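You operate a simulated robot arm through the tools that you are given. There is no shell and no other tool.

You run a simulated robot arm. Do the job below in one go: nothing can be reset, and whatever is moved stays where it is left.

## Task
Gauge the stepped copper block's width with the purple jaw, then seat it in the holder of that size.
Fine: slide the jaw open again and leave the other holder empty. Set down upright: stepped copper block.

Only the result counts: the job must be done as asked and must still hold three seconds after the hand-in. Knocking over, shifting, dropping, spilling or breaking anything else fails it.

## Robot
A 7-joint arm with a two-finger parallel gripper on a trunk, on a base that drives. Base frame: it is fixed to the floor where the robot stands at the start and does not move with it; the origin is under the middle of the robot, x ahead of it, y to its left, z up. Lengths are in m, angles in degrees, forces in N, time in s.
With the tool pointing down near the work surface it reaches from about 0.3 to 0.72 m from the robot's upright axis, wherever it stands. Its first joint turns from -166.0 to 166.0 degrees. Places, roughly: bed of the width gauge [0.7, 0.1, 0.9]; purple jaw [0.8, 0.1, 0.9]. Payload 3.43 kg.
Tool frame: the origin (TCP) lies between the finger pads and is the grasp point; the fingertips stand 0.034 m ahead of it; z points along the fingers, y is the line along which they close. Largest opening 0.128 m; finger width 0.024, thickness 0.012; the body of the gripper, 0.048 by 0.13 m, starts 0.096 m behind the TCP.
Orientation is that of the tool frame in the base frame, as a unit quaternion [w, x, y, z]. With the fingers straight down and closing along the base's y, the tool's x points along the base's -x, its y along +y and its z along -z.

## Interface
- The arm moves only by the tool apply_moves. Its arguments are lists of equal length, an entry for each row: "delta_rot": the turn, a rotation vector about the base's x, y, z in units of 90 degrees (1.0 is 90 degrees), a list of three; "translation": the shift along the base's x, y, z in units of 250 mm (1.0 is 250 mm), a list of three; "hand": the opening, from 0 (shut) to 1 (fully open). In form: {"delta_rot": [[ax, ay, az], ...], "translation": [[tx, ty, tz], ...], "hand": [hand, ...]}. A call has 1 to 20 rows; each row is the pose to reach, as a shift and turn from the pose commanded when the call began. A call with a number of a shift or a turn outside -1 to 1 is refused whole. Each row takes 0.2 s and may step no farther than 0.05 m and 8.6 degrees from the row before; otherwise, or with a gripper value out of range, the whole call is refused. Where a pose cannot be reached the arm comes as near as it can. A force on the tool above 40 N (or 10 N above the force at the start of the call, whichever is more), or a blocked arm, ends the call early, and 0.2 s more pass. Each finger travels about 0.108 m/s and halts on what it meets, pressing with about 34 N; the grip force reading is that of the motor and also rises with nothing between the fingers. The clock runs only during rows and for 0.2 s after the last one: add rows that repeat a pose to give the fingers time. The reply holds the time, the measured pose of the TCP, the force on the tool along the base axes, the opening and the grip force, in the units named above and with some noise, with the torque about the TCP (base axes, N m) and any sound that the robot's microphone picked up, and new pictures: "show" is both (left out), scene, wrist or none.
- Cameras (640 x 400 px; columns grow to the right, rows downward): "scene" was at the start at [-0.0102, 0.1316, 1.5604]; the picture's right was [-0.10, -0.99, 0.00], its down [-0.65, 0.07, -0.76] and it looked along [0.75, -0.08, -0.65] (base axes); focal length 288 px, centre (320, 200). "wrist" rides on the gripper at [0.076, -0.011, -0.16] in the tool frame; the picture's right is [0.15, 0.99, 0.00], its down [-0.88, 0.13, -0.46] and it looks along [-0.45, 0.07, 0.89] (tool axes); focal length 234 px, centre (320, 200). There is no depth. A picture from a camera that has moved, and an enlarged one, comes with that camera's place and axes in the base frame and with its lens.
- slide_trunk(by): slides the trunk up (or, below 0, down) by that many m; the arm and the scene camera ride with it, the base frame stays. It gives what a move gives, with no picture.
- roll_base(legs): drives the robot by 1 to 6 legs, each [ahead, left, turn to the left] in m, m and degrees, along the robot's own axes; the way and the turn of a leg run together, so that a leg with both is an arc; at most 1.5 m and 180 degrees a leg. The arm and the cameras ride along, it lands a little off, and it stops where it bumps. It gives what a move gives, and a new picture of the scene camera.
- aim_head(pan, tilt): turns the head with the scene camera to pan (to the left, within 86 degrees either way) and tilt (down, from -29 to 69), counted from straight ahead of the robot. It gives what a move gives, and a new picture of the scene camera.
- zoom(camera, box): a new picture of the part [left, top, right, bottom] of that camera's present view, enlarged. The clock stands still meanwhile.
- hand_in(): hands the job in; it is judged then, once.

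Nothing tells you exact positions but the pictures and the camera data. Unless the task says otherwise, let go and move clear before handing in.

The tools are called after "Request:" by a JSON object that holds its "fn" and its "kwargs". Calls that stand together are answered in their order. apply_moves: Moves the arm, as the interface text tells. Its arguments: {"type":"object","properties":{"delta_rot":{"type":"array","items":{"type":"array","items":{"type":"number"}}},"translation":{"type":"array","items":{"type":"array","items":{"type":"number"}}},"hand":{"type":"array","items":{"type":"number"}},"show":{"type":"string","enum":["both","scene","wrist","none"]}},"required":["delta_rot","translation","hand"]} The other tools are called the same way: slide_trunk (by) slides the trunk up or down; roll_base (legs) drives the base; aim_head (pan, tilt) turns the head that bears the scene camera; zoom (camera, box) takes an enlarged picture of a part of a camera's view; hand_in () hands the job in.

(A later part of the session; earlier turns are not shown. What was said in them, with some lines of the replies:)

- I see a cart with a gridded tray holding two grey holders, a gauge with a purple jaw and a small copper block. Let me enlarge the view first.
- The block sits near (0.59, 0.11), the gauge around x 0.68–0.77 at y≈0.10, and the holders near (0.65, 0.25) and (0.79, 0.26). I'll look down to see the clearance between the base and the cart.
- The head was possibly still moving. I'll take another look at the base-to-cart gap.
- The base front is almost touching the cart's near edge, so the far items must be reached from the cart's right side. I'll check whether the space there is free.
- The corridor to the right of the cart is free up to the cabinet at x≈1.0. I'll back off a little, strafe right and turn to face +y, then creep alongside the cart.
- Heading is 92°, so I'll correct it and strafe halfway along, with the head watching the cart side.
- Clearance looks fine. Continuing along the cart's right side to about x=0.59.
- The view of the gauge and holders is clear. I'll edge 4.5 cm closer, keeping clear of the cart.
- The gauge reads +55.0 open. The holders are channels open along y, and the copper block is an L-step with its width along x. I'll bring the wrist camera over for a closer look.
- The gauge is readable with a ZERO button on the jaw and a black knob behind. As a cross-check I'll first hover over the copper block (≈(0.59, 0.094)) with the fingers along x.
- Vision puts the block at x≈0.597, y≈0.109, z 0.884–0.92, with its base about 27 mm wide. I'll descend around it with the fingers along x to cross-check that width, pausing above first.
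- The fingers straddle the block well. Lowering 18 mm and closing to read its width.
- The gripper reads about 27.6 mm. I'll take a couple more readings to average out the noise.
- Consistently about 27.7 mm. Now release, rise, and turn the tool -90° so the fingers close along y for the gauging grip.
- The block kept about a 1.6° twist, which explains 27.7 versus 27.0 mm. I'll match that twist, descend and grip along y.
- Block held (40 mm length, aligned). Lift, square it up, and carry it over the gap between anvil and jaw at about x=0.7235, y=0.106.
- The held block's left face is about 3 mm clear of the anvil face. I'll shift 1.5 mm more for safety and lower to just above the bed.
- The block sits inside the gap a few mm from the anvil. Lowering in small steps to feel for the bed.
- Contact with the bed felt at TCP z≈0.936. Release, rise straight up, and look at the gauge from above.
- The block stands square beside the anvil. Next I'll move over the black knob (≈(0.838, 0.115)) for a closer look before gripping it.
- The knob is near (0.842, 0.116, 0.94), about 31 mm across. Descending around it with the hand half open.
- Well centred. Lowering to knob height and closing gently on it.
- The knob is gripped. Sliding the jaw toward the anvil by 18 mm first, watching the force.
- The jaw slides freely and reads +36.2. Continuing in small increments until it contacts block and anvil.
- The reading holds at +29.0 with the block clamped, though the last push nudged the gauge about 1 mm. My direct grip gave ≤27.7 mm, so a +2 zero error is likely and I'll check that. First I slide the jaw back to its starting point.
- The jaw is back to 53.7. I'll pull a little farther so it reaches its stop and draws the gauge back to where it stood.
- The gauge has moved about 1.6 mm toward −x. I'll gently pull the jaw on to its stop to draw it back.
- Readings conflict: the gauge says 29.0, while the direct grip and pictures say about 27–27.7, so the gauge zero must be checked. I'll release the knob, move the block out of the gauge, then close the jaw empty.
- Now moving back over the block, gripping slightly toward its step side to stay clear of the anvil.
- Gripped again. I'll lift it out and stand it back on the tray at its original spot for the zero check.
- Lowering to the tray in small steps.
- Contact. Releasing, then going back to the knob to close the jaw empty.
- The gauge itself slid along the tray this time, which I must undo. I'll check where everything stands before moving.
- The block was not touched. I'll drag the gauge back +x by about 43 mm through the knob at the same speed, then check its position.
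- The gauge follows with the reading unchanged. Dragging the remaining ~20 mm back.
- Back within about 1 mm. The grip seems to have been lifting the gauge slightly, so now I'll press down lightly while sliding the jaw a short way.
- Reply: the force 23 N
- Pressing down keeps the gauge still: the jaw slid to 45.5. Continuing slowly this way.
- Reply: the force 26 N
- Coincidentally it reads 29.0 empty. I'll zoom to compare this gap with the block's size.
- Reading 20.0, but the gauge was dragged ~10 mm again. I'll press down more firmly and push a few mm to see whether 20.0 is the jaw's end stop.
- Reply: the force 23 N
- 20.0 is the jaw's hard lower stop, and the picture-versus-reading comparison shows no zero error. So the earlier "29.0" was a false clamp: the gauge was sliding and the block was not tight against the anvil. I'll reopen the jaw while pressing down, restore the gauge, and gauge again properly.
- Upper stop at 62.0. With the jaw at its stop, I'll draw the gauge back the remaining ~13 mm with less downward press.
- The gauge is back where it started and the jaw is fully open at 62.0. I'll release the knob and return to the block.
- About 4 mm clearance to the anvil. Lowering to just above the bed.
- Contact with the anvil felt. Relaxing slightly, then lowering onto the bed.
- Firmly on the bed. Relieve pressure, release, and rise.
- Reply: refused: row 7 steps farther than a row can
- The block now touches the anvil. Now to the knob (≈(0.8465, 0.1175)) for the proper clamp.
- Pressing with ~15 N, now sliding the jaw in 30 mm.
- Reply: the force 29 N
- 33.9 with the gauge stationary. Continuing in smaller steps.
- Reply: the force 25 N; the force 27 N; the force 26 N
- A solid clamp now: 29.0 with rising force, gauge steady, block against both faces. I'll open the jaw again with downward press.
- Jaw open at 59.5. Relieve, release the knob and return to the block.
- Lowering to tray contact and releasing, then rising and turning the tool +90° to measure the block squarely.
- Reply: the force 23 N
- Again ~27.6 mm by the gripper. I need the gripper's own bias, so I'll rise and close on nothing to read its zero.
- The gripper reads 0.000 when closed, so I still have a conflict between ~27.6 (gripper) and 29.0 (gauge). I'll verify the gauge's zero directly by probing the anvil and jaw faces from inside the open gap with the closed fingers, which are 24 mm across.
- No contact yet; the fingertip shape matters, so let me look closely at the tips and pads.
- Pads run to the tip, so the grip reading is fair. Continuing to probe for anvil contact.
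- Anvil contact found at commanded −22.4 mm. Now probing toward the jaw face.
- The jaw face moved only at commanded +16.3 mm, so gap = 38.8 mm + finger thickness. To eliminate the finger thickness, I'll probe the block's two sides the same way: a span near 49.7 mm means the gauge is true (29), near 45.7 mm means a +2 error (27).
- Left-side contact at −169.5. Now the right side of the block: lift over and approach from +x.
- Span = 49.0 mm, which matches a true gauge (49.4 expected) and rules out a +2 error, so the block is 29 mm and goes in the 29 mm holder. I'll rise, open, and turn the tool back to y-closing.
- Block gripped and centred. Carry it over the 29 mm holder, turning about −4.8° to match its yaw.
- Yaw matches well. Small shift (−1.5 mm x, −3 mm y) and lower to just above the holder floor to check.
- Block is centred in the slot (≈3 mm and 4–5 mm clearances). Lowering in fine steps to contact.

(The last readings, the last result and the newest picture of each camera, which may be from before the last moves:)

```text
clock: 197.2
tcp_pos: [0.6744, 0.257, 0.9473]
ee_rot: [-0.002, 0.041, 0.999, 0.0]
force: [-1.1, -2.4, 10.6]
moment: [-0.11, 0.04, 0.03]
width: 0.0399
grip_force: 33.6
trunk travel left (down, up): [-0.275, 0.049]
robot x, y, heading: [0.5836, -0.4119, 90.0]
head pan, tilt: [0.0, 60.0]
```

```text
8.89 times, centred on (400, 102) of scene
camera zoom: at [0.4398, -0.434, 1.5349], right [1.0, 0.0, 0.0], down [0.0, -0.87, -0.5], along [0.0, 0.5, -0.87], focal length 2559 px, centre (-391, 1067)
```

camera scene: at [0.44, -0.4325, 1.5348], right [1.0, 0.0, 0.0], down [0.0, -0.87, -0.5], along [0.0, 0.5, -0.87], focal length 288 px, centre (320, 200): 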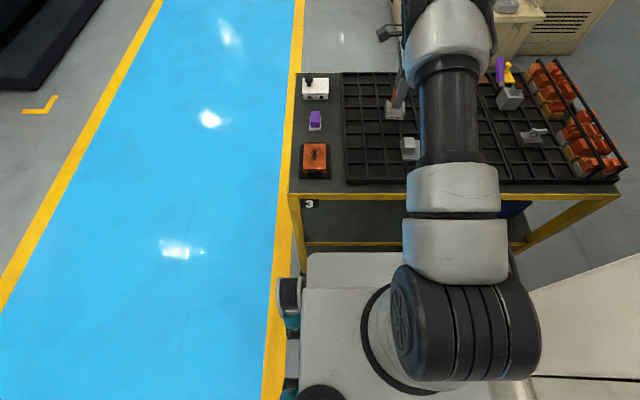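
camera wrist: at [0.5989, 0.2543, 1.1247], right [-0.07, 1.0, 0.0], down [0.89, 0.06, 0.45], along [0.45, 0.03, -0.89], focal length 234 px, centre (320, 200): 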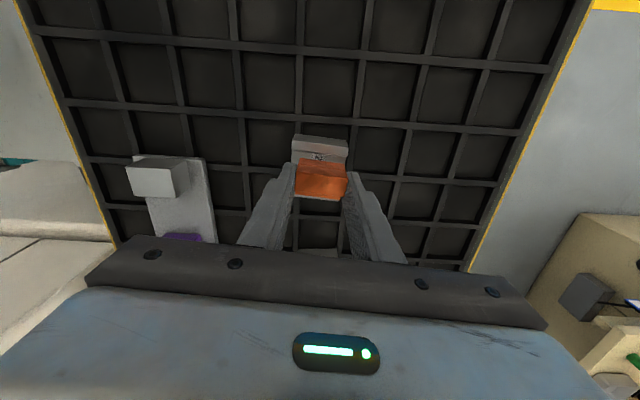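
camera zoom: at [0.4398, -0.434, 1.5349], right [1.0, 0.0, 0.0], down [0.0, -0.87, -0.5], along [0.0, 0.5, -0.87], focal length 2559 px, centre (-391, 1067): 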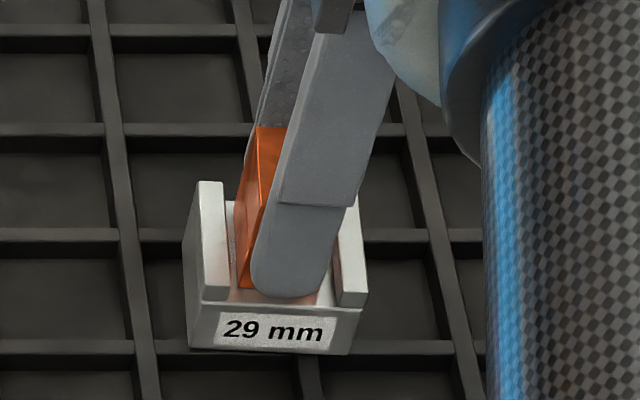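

Contact with the floor inside the slot. Relieve, release, and rise straight up.

Request:
{"fn": "apply_moves", "kwargs": {"delta_rot": [[0, 0, 0], [0, 0, 0], [0, 0, 0], [0, 0, 0], [0, 0, 0], [0, 0, 0], [0, 0, 0], [0, 0, 0]], "translation": [[0, 0, 0.004], [0, 0, 0.004], [0, 0, 0.004], [0, 0, 0.004], [0, 0, 0.1], [0, 0, 0.25], [0, 0, 0.4], [0, 0, 0.4]], "hand": [0.25, 0.36, 0.45, 0.48, 0.48, 0.48, 0.48, 0.48]}}

Request:
{"fn": "zoom", "kwargs": {"camera": "wrist", "box": [260, 80, 380, 200]}}

Request:
{"fn": "zoom", "kwargs": {"camera": "scene", "box": [370, 80, 430, 125]}}

```text
clock: 199.0
tcp_pos: [0.6741, 0.2567, 1.0456]
ee_rot: [-0.003, 0.041, 0.999, -0.001]
force: [0.1, -0.5, -0.4]
moment: [0.03, 0.01, -0.03]
width: 0.0617
grip_force: 0.1
trunk travel left (down, up): [-0.275, 0.049]
robot x, y, heading: [0.5858, -0.4092, 90.1]
head pan, tilt: [0.0, 60.0]
camera scene: at [0.44, -0.4329, 1.5347], right [1.0, 0.0, 0.0], down [0.0, -0.87, -0.5], along [0.0, 0.5, -0.87], focal length 288 px, centre (320, 200)
camera wrist: at [0.5995, 0.2515, 1.2063], right [-0.06, 1.0, 0.0], down [0.89, 0.06, 0.45], along [0.45, 0.03, -0.89], focal length 234 px, centre (320, 200)
```

scene: 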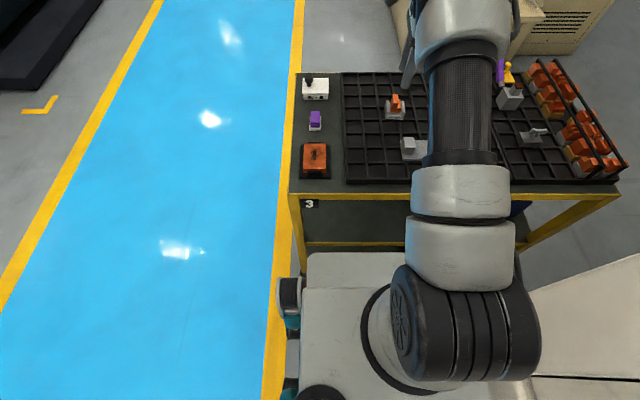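
wrist: 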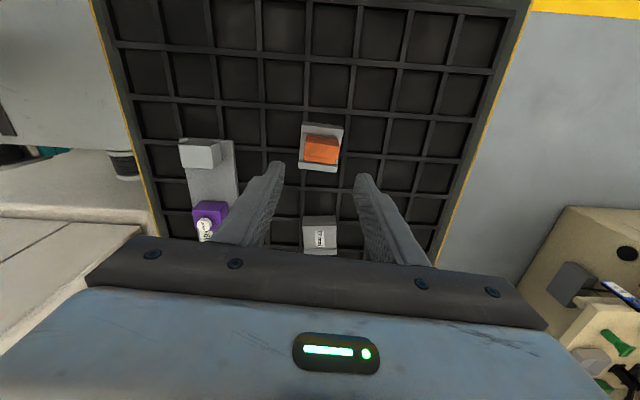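

```text
3.33 times, centred on (320, 140) of wrist
camera zoom: at [0.5995, 0.2515, 1.2063], right [-0.06, 1.0, 0.0], down [0.89, 0.06, 0.45], along [0.45, 0.03, -0.89], focal length 781 px, centre (320, 400)
```

zoom: 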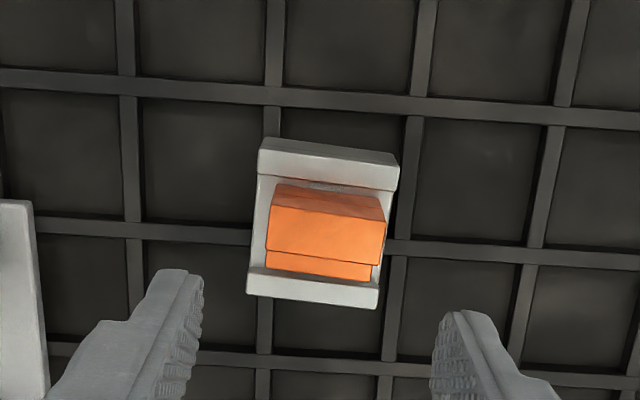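

```text
8.89 times, centred on (400, 102) of scene
camera zoom: at [0.44, -0.4329, 1.5347], right [1.0, 0.0, 0.0], down [0.0, -0.87, -0.5], along [0.0, 0.5, -0.87], focal length 2559 px, centre (-391, 1067)
```

zoom: 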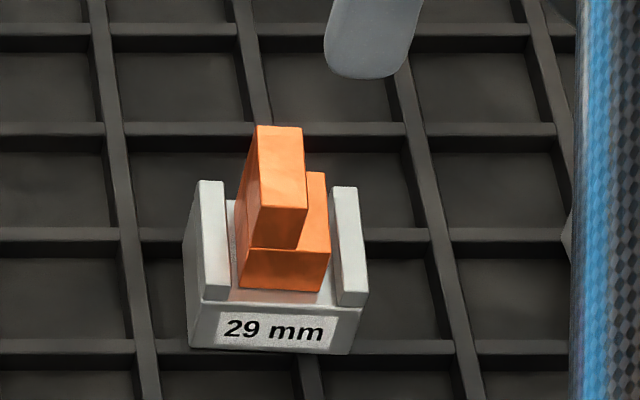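

The block sits upright in the 29 mm holder between its walls. I'll move the arm up and clear, then verify everything.

Request:
{"fn": "apply_moves", "kwargs": {"delta_rot": [[0, 0, 0], [0, 0, 0], [0, 0, 0], [0, 0, 0], [0, 0, 0], [0, 0, 0], [0, 0, 0], [0, 0, 0], [0, 0, 0]], "translation": [[0, 0, 0.15], [0, 0, 0.3], [0, 0, 0.45], [-0.15, -0.08, 0.5], [-0.3, -0.16, 0.5], [-0.45, -0.24, 0.5], [-0.6, -0.32, 0.5], [-0.75, -0.4, 0.5], [-0.75, -0.4, 0.5]], "hand": [0.48, 0.48, 0.48, 0.48, 0.48, 0.48, 0.48, 0.48, 0.48]}}

Request:
{"fn": "zoom", "kwargs": {"camera": "scene", "box": [355, 90, 475, 165]}}

Request:
{"fn": "zoom", "kwargs": {"camera": "scene", "box": [395, 125, 475, 165]}}

Request:
{"fn": "zoom", "kwargs": {"camera": "scene", "box": [370, 85, 430, 125]}}

```text
clock: 201.0
tcp_pos: [0.487, 0.1582, 1.1716]
ee_rot: [-0.002, 0.041, 0.999, 0.0]
force: [-1.1, 0.4, -0.3]
moment: [0.0, -0.05, 0.0]
width: 0.0614
grip_force: 0.1
trunk travel left (down, up): [-0.275, 0.049]
robot x, y, heading: [0.5846, -0.4095, 90.2]
head pan, tilt: [0.0, 60.0]
camera scene: at [0.4399, -0.4329, 1.5347], right [1.0, 0.0, 0.0], down [0.0, -0.87, -0.5], along [0.0, 0.5, -0.87], focal length 288 px, centre (320, 200)
camera wrist: at [0.4112, 0.1526, 1.3317], right [-0.07, 1.0, 0.0], down [0.89, 0.06, 0.45], along [0.45, 0.03, -0.89], focal length 234 px, centre (320, 200)
```

scene: 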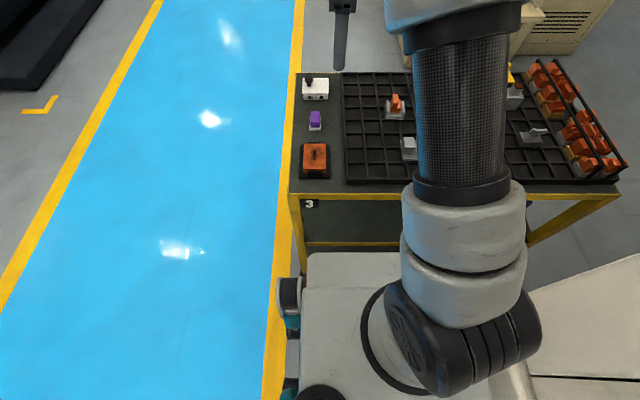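
wrist: 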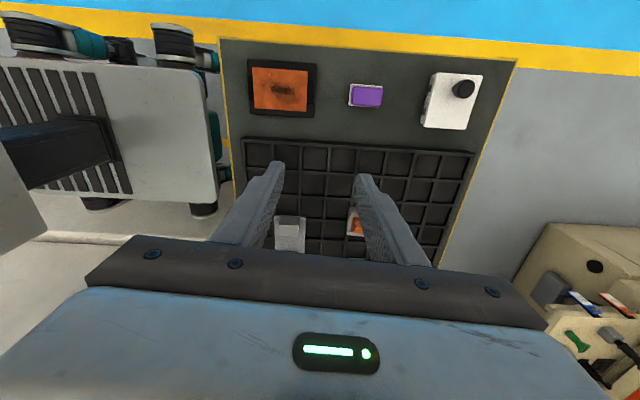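

```text
5.33 times, centred on (415, 128) of scene
camera zoom: at [0.4399, -0.4329, 1.5347], right [1.0, 0.0, 0.0], down [0.0, -0.87, -0.5], along [0.0, 0.5, -0.87], focal length 1535 px, centre (-187, 587)
```

zoom: 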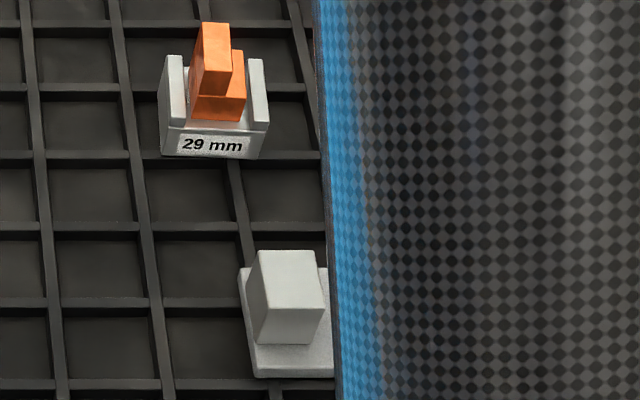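

```text
8.00 times, centred on (435, 145) of scene
camera zoom: at [0.4399, -0.4329, 1.5347], right [1.0, 0.0, 0.0], down [0.0, -0.87, -0.5], along [0.0, 0.5, -0.87], focal length 2303 px, centre (-600, 640)
```

zoom: 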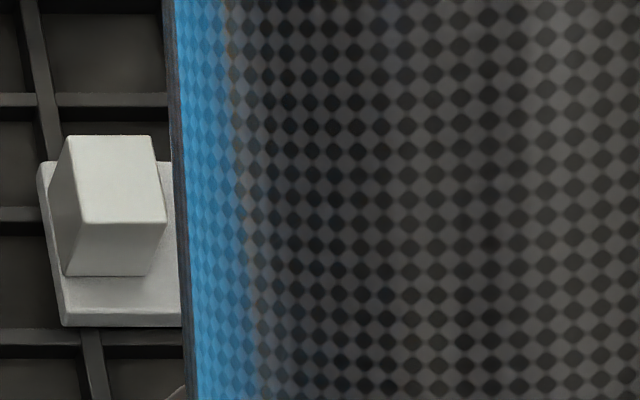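

```text
10.00 times, centred on (400, 105) of scene
camera zoom: at [0.4399, -0.4329, 1.5347], right [1.0, 0.0, 0.0], down [0.0, -0.87, -0.5], along [0.0, 0.5, -0.87], focal length 2878 px, centre (-480, 1150)
```

zoom: 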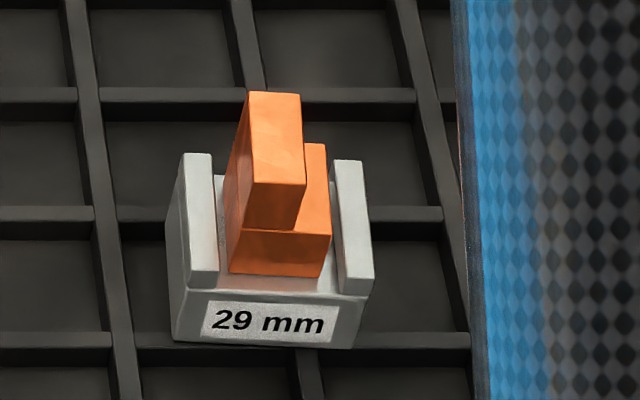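

The block is seated. I'll shift the arm aside for one last clear view of the gauge and the empty 27 mm holder.

Request:
{"fn": "apply_moves", "kwargs": {"delta_rot": [[0, 0, 0], [0, 0, 0], [0, 0, 0], [0, 0, 0], [0, 0, 0], [0, 0, 0]], "translation": [[-0.04, -0.15, 0.03], [-0.08, -0.3, 0.06], [-0.12, -0.45, 0.1], [-0.18, -0.6, 0.12], [-0.24, -0.7, 0.12], [-0.24, -0.7, 0.12]], "hand": [0.48, 0.48, 0.48, 0.48, 0.48, 0.48]}}

Request:
{"fn": "aim_head", "kwargs": {"pan": -10, "tilt": 55}}

Request:
{"fn": "zoom", "kwargs": {"camera": "scene", "box": [260, 80, 460, 200]}}

```text
clock: 202.4
tcp_pos: [0.428, -0.0173, 1.1952]
ee_rot: [-0.001, 0.042, 0.999, -0.006]
force: [0.0, -0.2, -0.4]
moment: [-0.02, 0.04, 0.01]
width: 0.0613
grip_force: 0.1
trunk travel left (down, up): [-0.275, 0.049]
robot x, y, heading: [0.5833, -0.411, 90.2]
head pan, tilt: [0.0, 60.0]
camera scene: at [0.4467, -0.4249, 1.5443], right [1.0, -0.09, 0.0], down [-0.07, -0.79, -0.61], along [0.05, 0.61, -0.79], focal length 288 px, centre (320, 200)
camera wrist: at [0.3528, -0.0206, 1.3548], right [-0.06, 1.0, -0.01], down [0.89, 0.06, 0.45], along [0.45, 0.02, -0.89], focal length 234 px, centre (320, 200)
```

scene: 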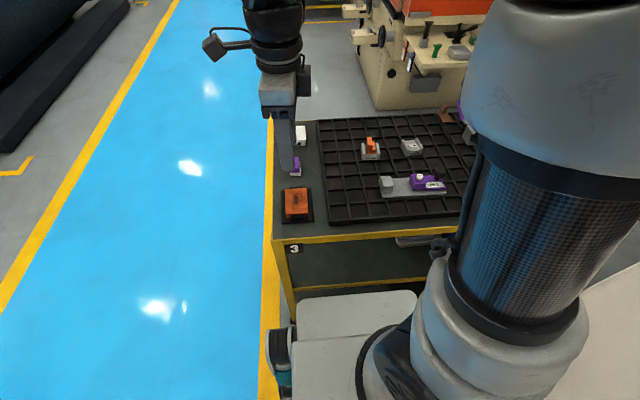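
wrist: 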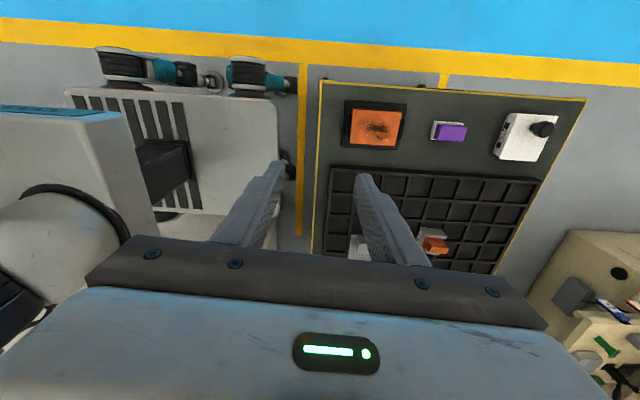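

```text
clock: 203.2
tcp_pos: [0.4258, -0.0167, 1.2]
ee_rot: [-0.004, 0.04, 0.999, 0.001]
force: [0.7, -0.4, -1.1]
moment: [0.0, 0.01, 0.0]
width: 0.0617
grip_force: 0.2
trunk travel left (down, up): [-0.275, 0.049]
robot x, y, heading: [0.5839, -0.4115, 90.1]
head pan, tilt: [-10.0, 55.0]
camera scene: at [0.4516, -0.4248, 1.5452], right [0.99, -0.15, 0.0], down [-0.12, -0.77, -0.62], along [0.09, 0.61, -0.78], focal length 288 px, centre (320, 200)
```

scene: 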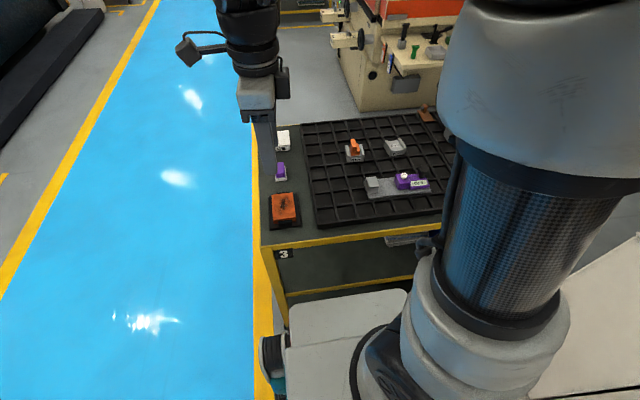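

```text
3.20 times, centred on (360, 140) of scene
camera zoom: at [0.4516, -0.4248, 1.5452], right [0.99, -0.15, 0.0], down [-0.12, -0.77, -0.62], along [0.09, 0.61, -0.78], focal length 921 px, centre (192, 392)
```

zoom: 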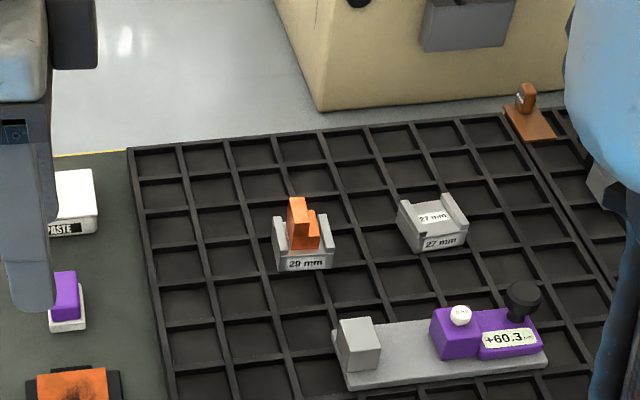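

The block stands upright in the 29 mm holder, and the 27 mm holder is empty and undisturbed. The jaw is open at 60.3, the gauge is back in place within about 1.5 mm, and the arm is clear. Handing in.

Request:
{"fn": "hand_in", "kwargs": {}}

```text
The job is handed in.
```

I gauged the copper block at 29.0 mm with the purple jaw and stood it upright in the 29 mm holder. The jaw is open again, reading 60.3, and the 27 mm holder is empty. The arm is clear and the job is handed in; I have not seen a verdict.

- **Gauge movement:** the gauge slid along the tray while I worked the jaw, once by about 43 mm. I dragged it back, and it now sits about 1.4 mm from where it started. Nothing else was knocked over or moved.
- **Which size:** the first 29.0 reading was doubtful, because the gauge slid as I pushed. I gauged the block again while pressing down on the jaw knob and got 29.0 with the gauge steady. The gripper's own reading was about 27.6 mm. To settle it I touched both gauge faces and both sides of the block with the closed fingers, which gave about 28.8 mm and no real zero error on the gauge, so I took it as 29 mm.
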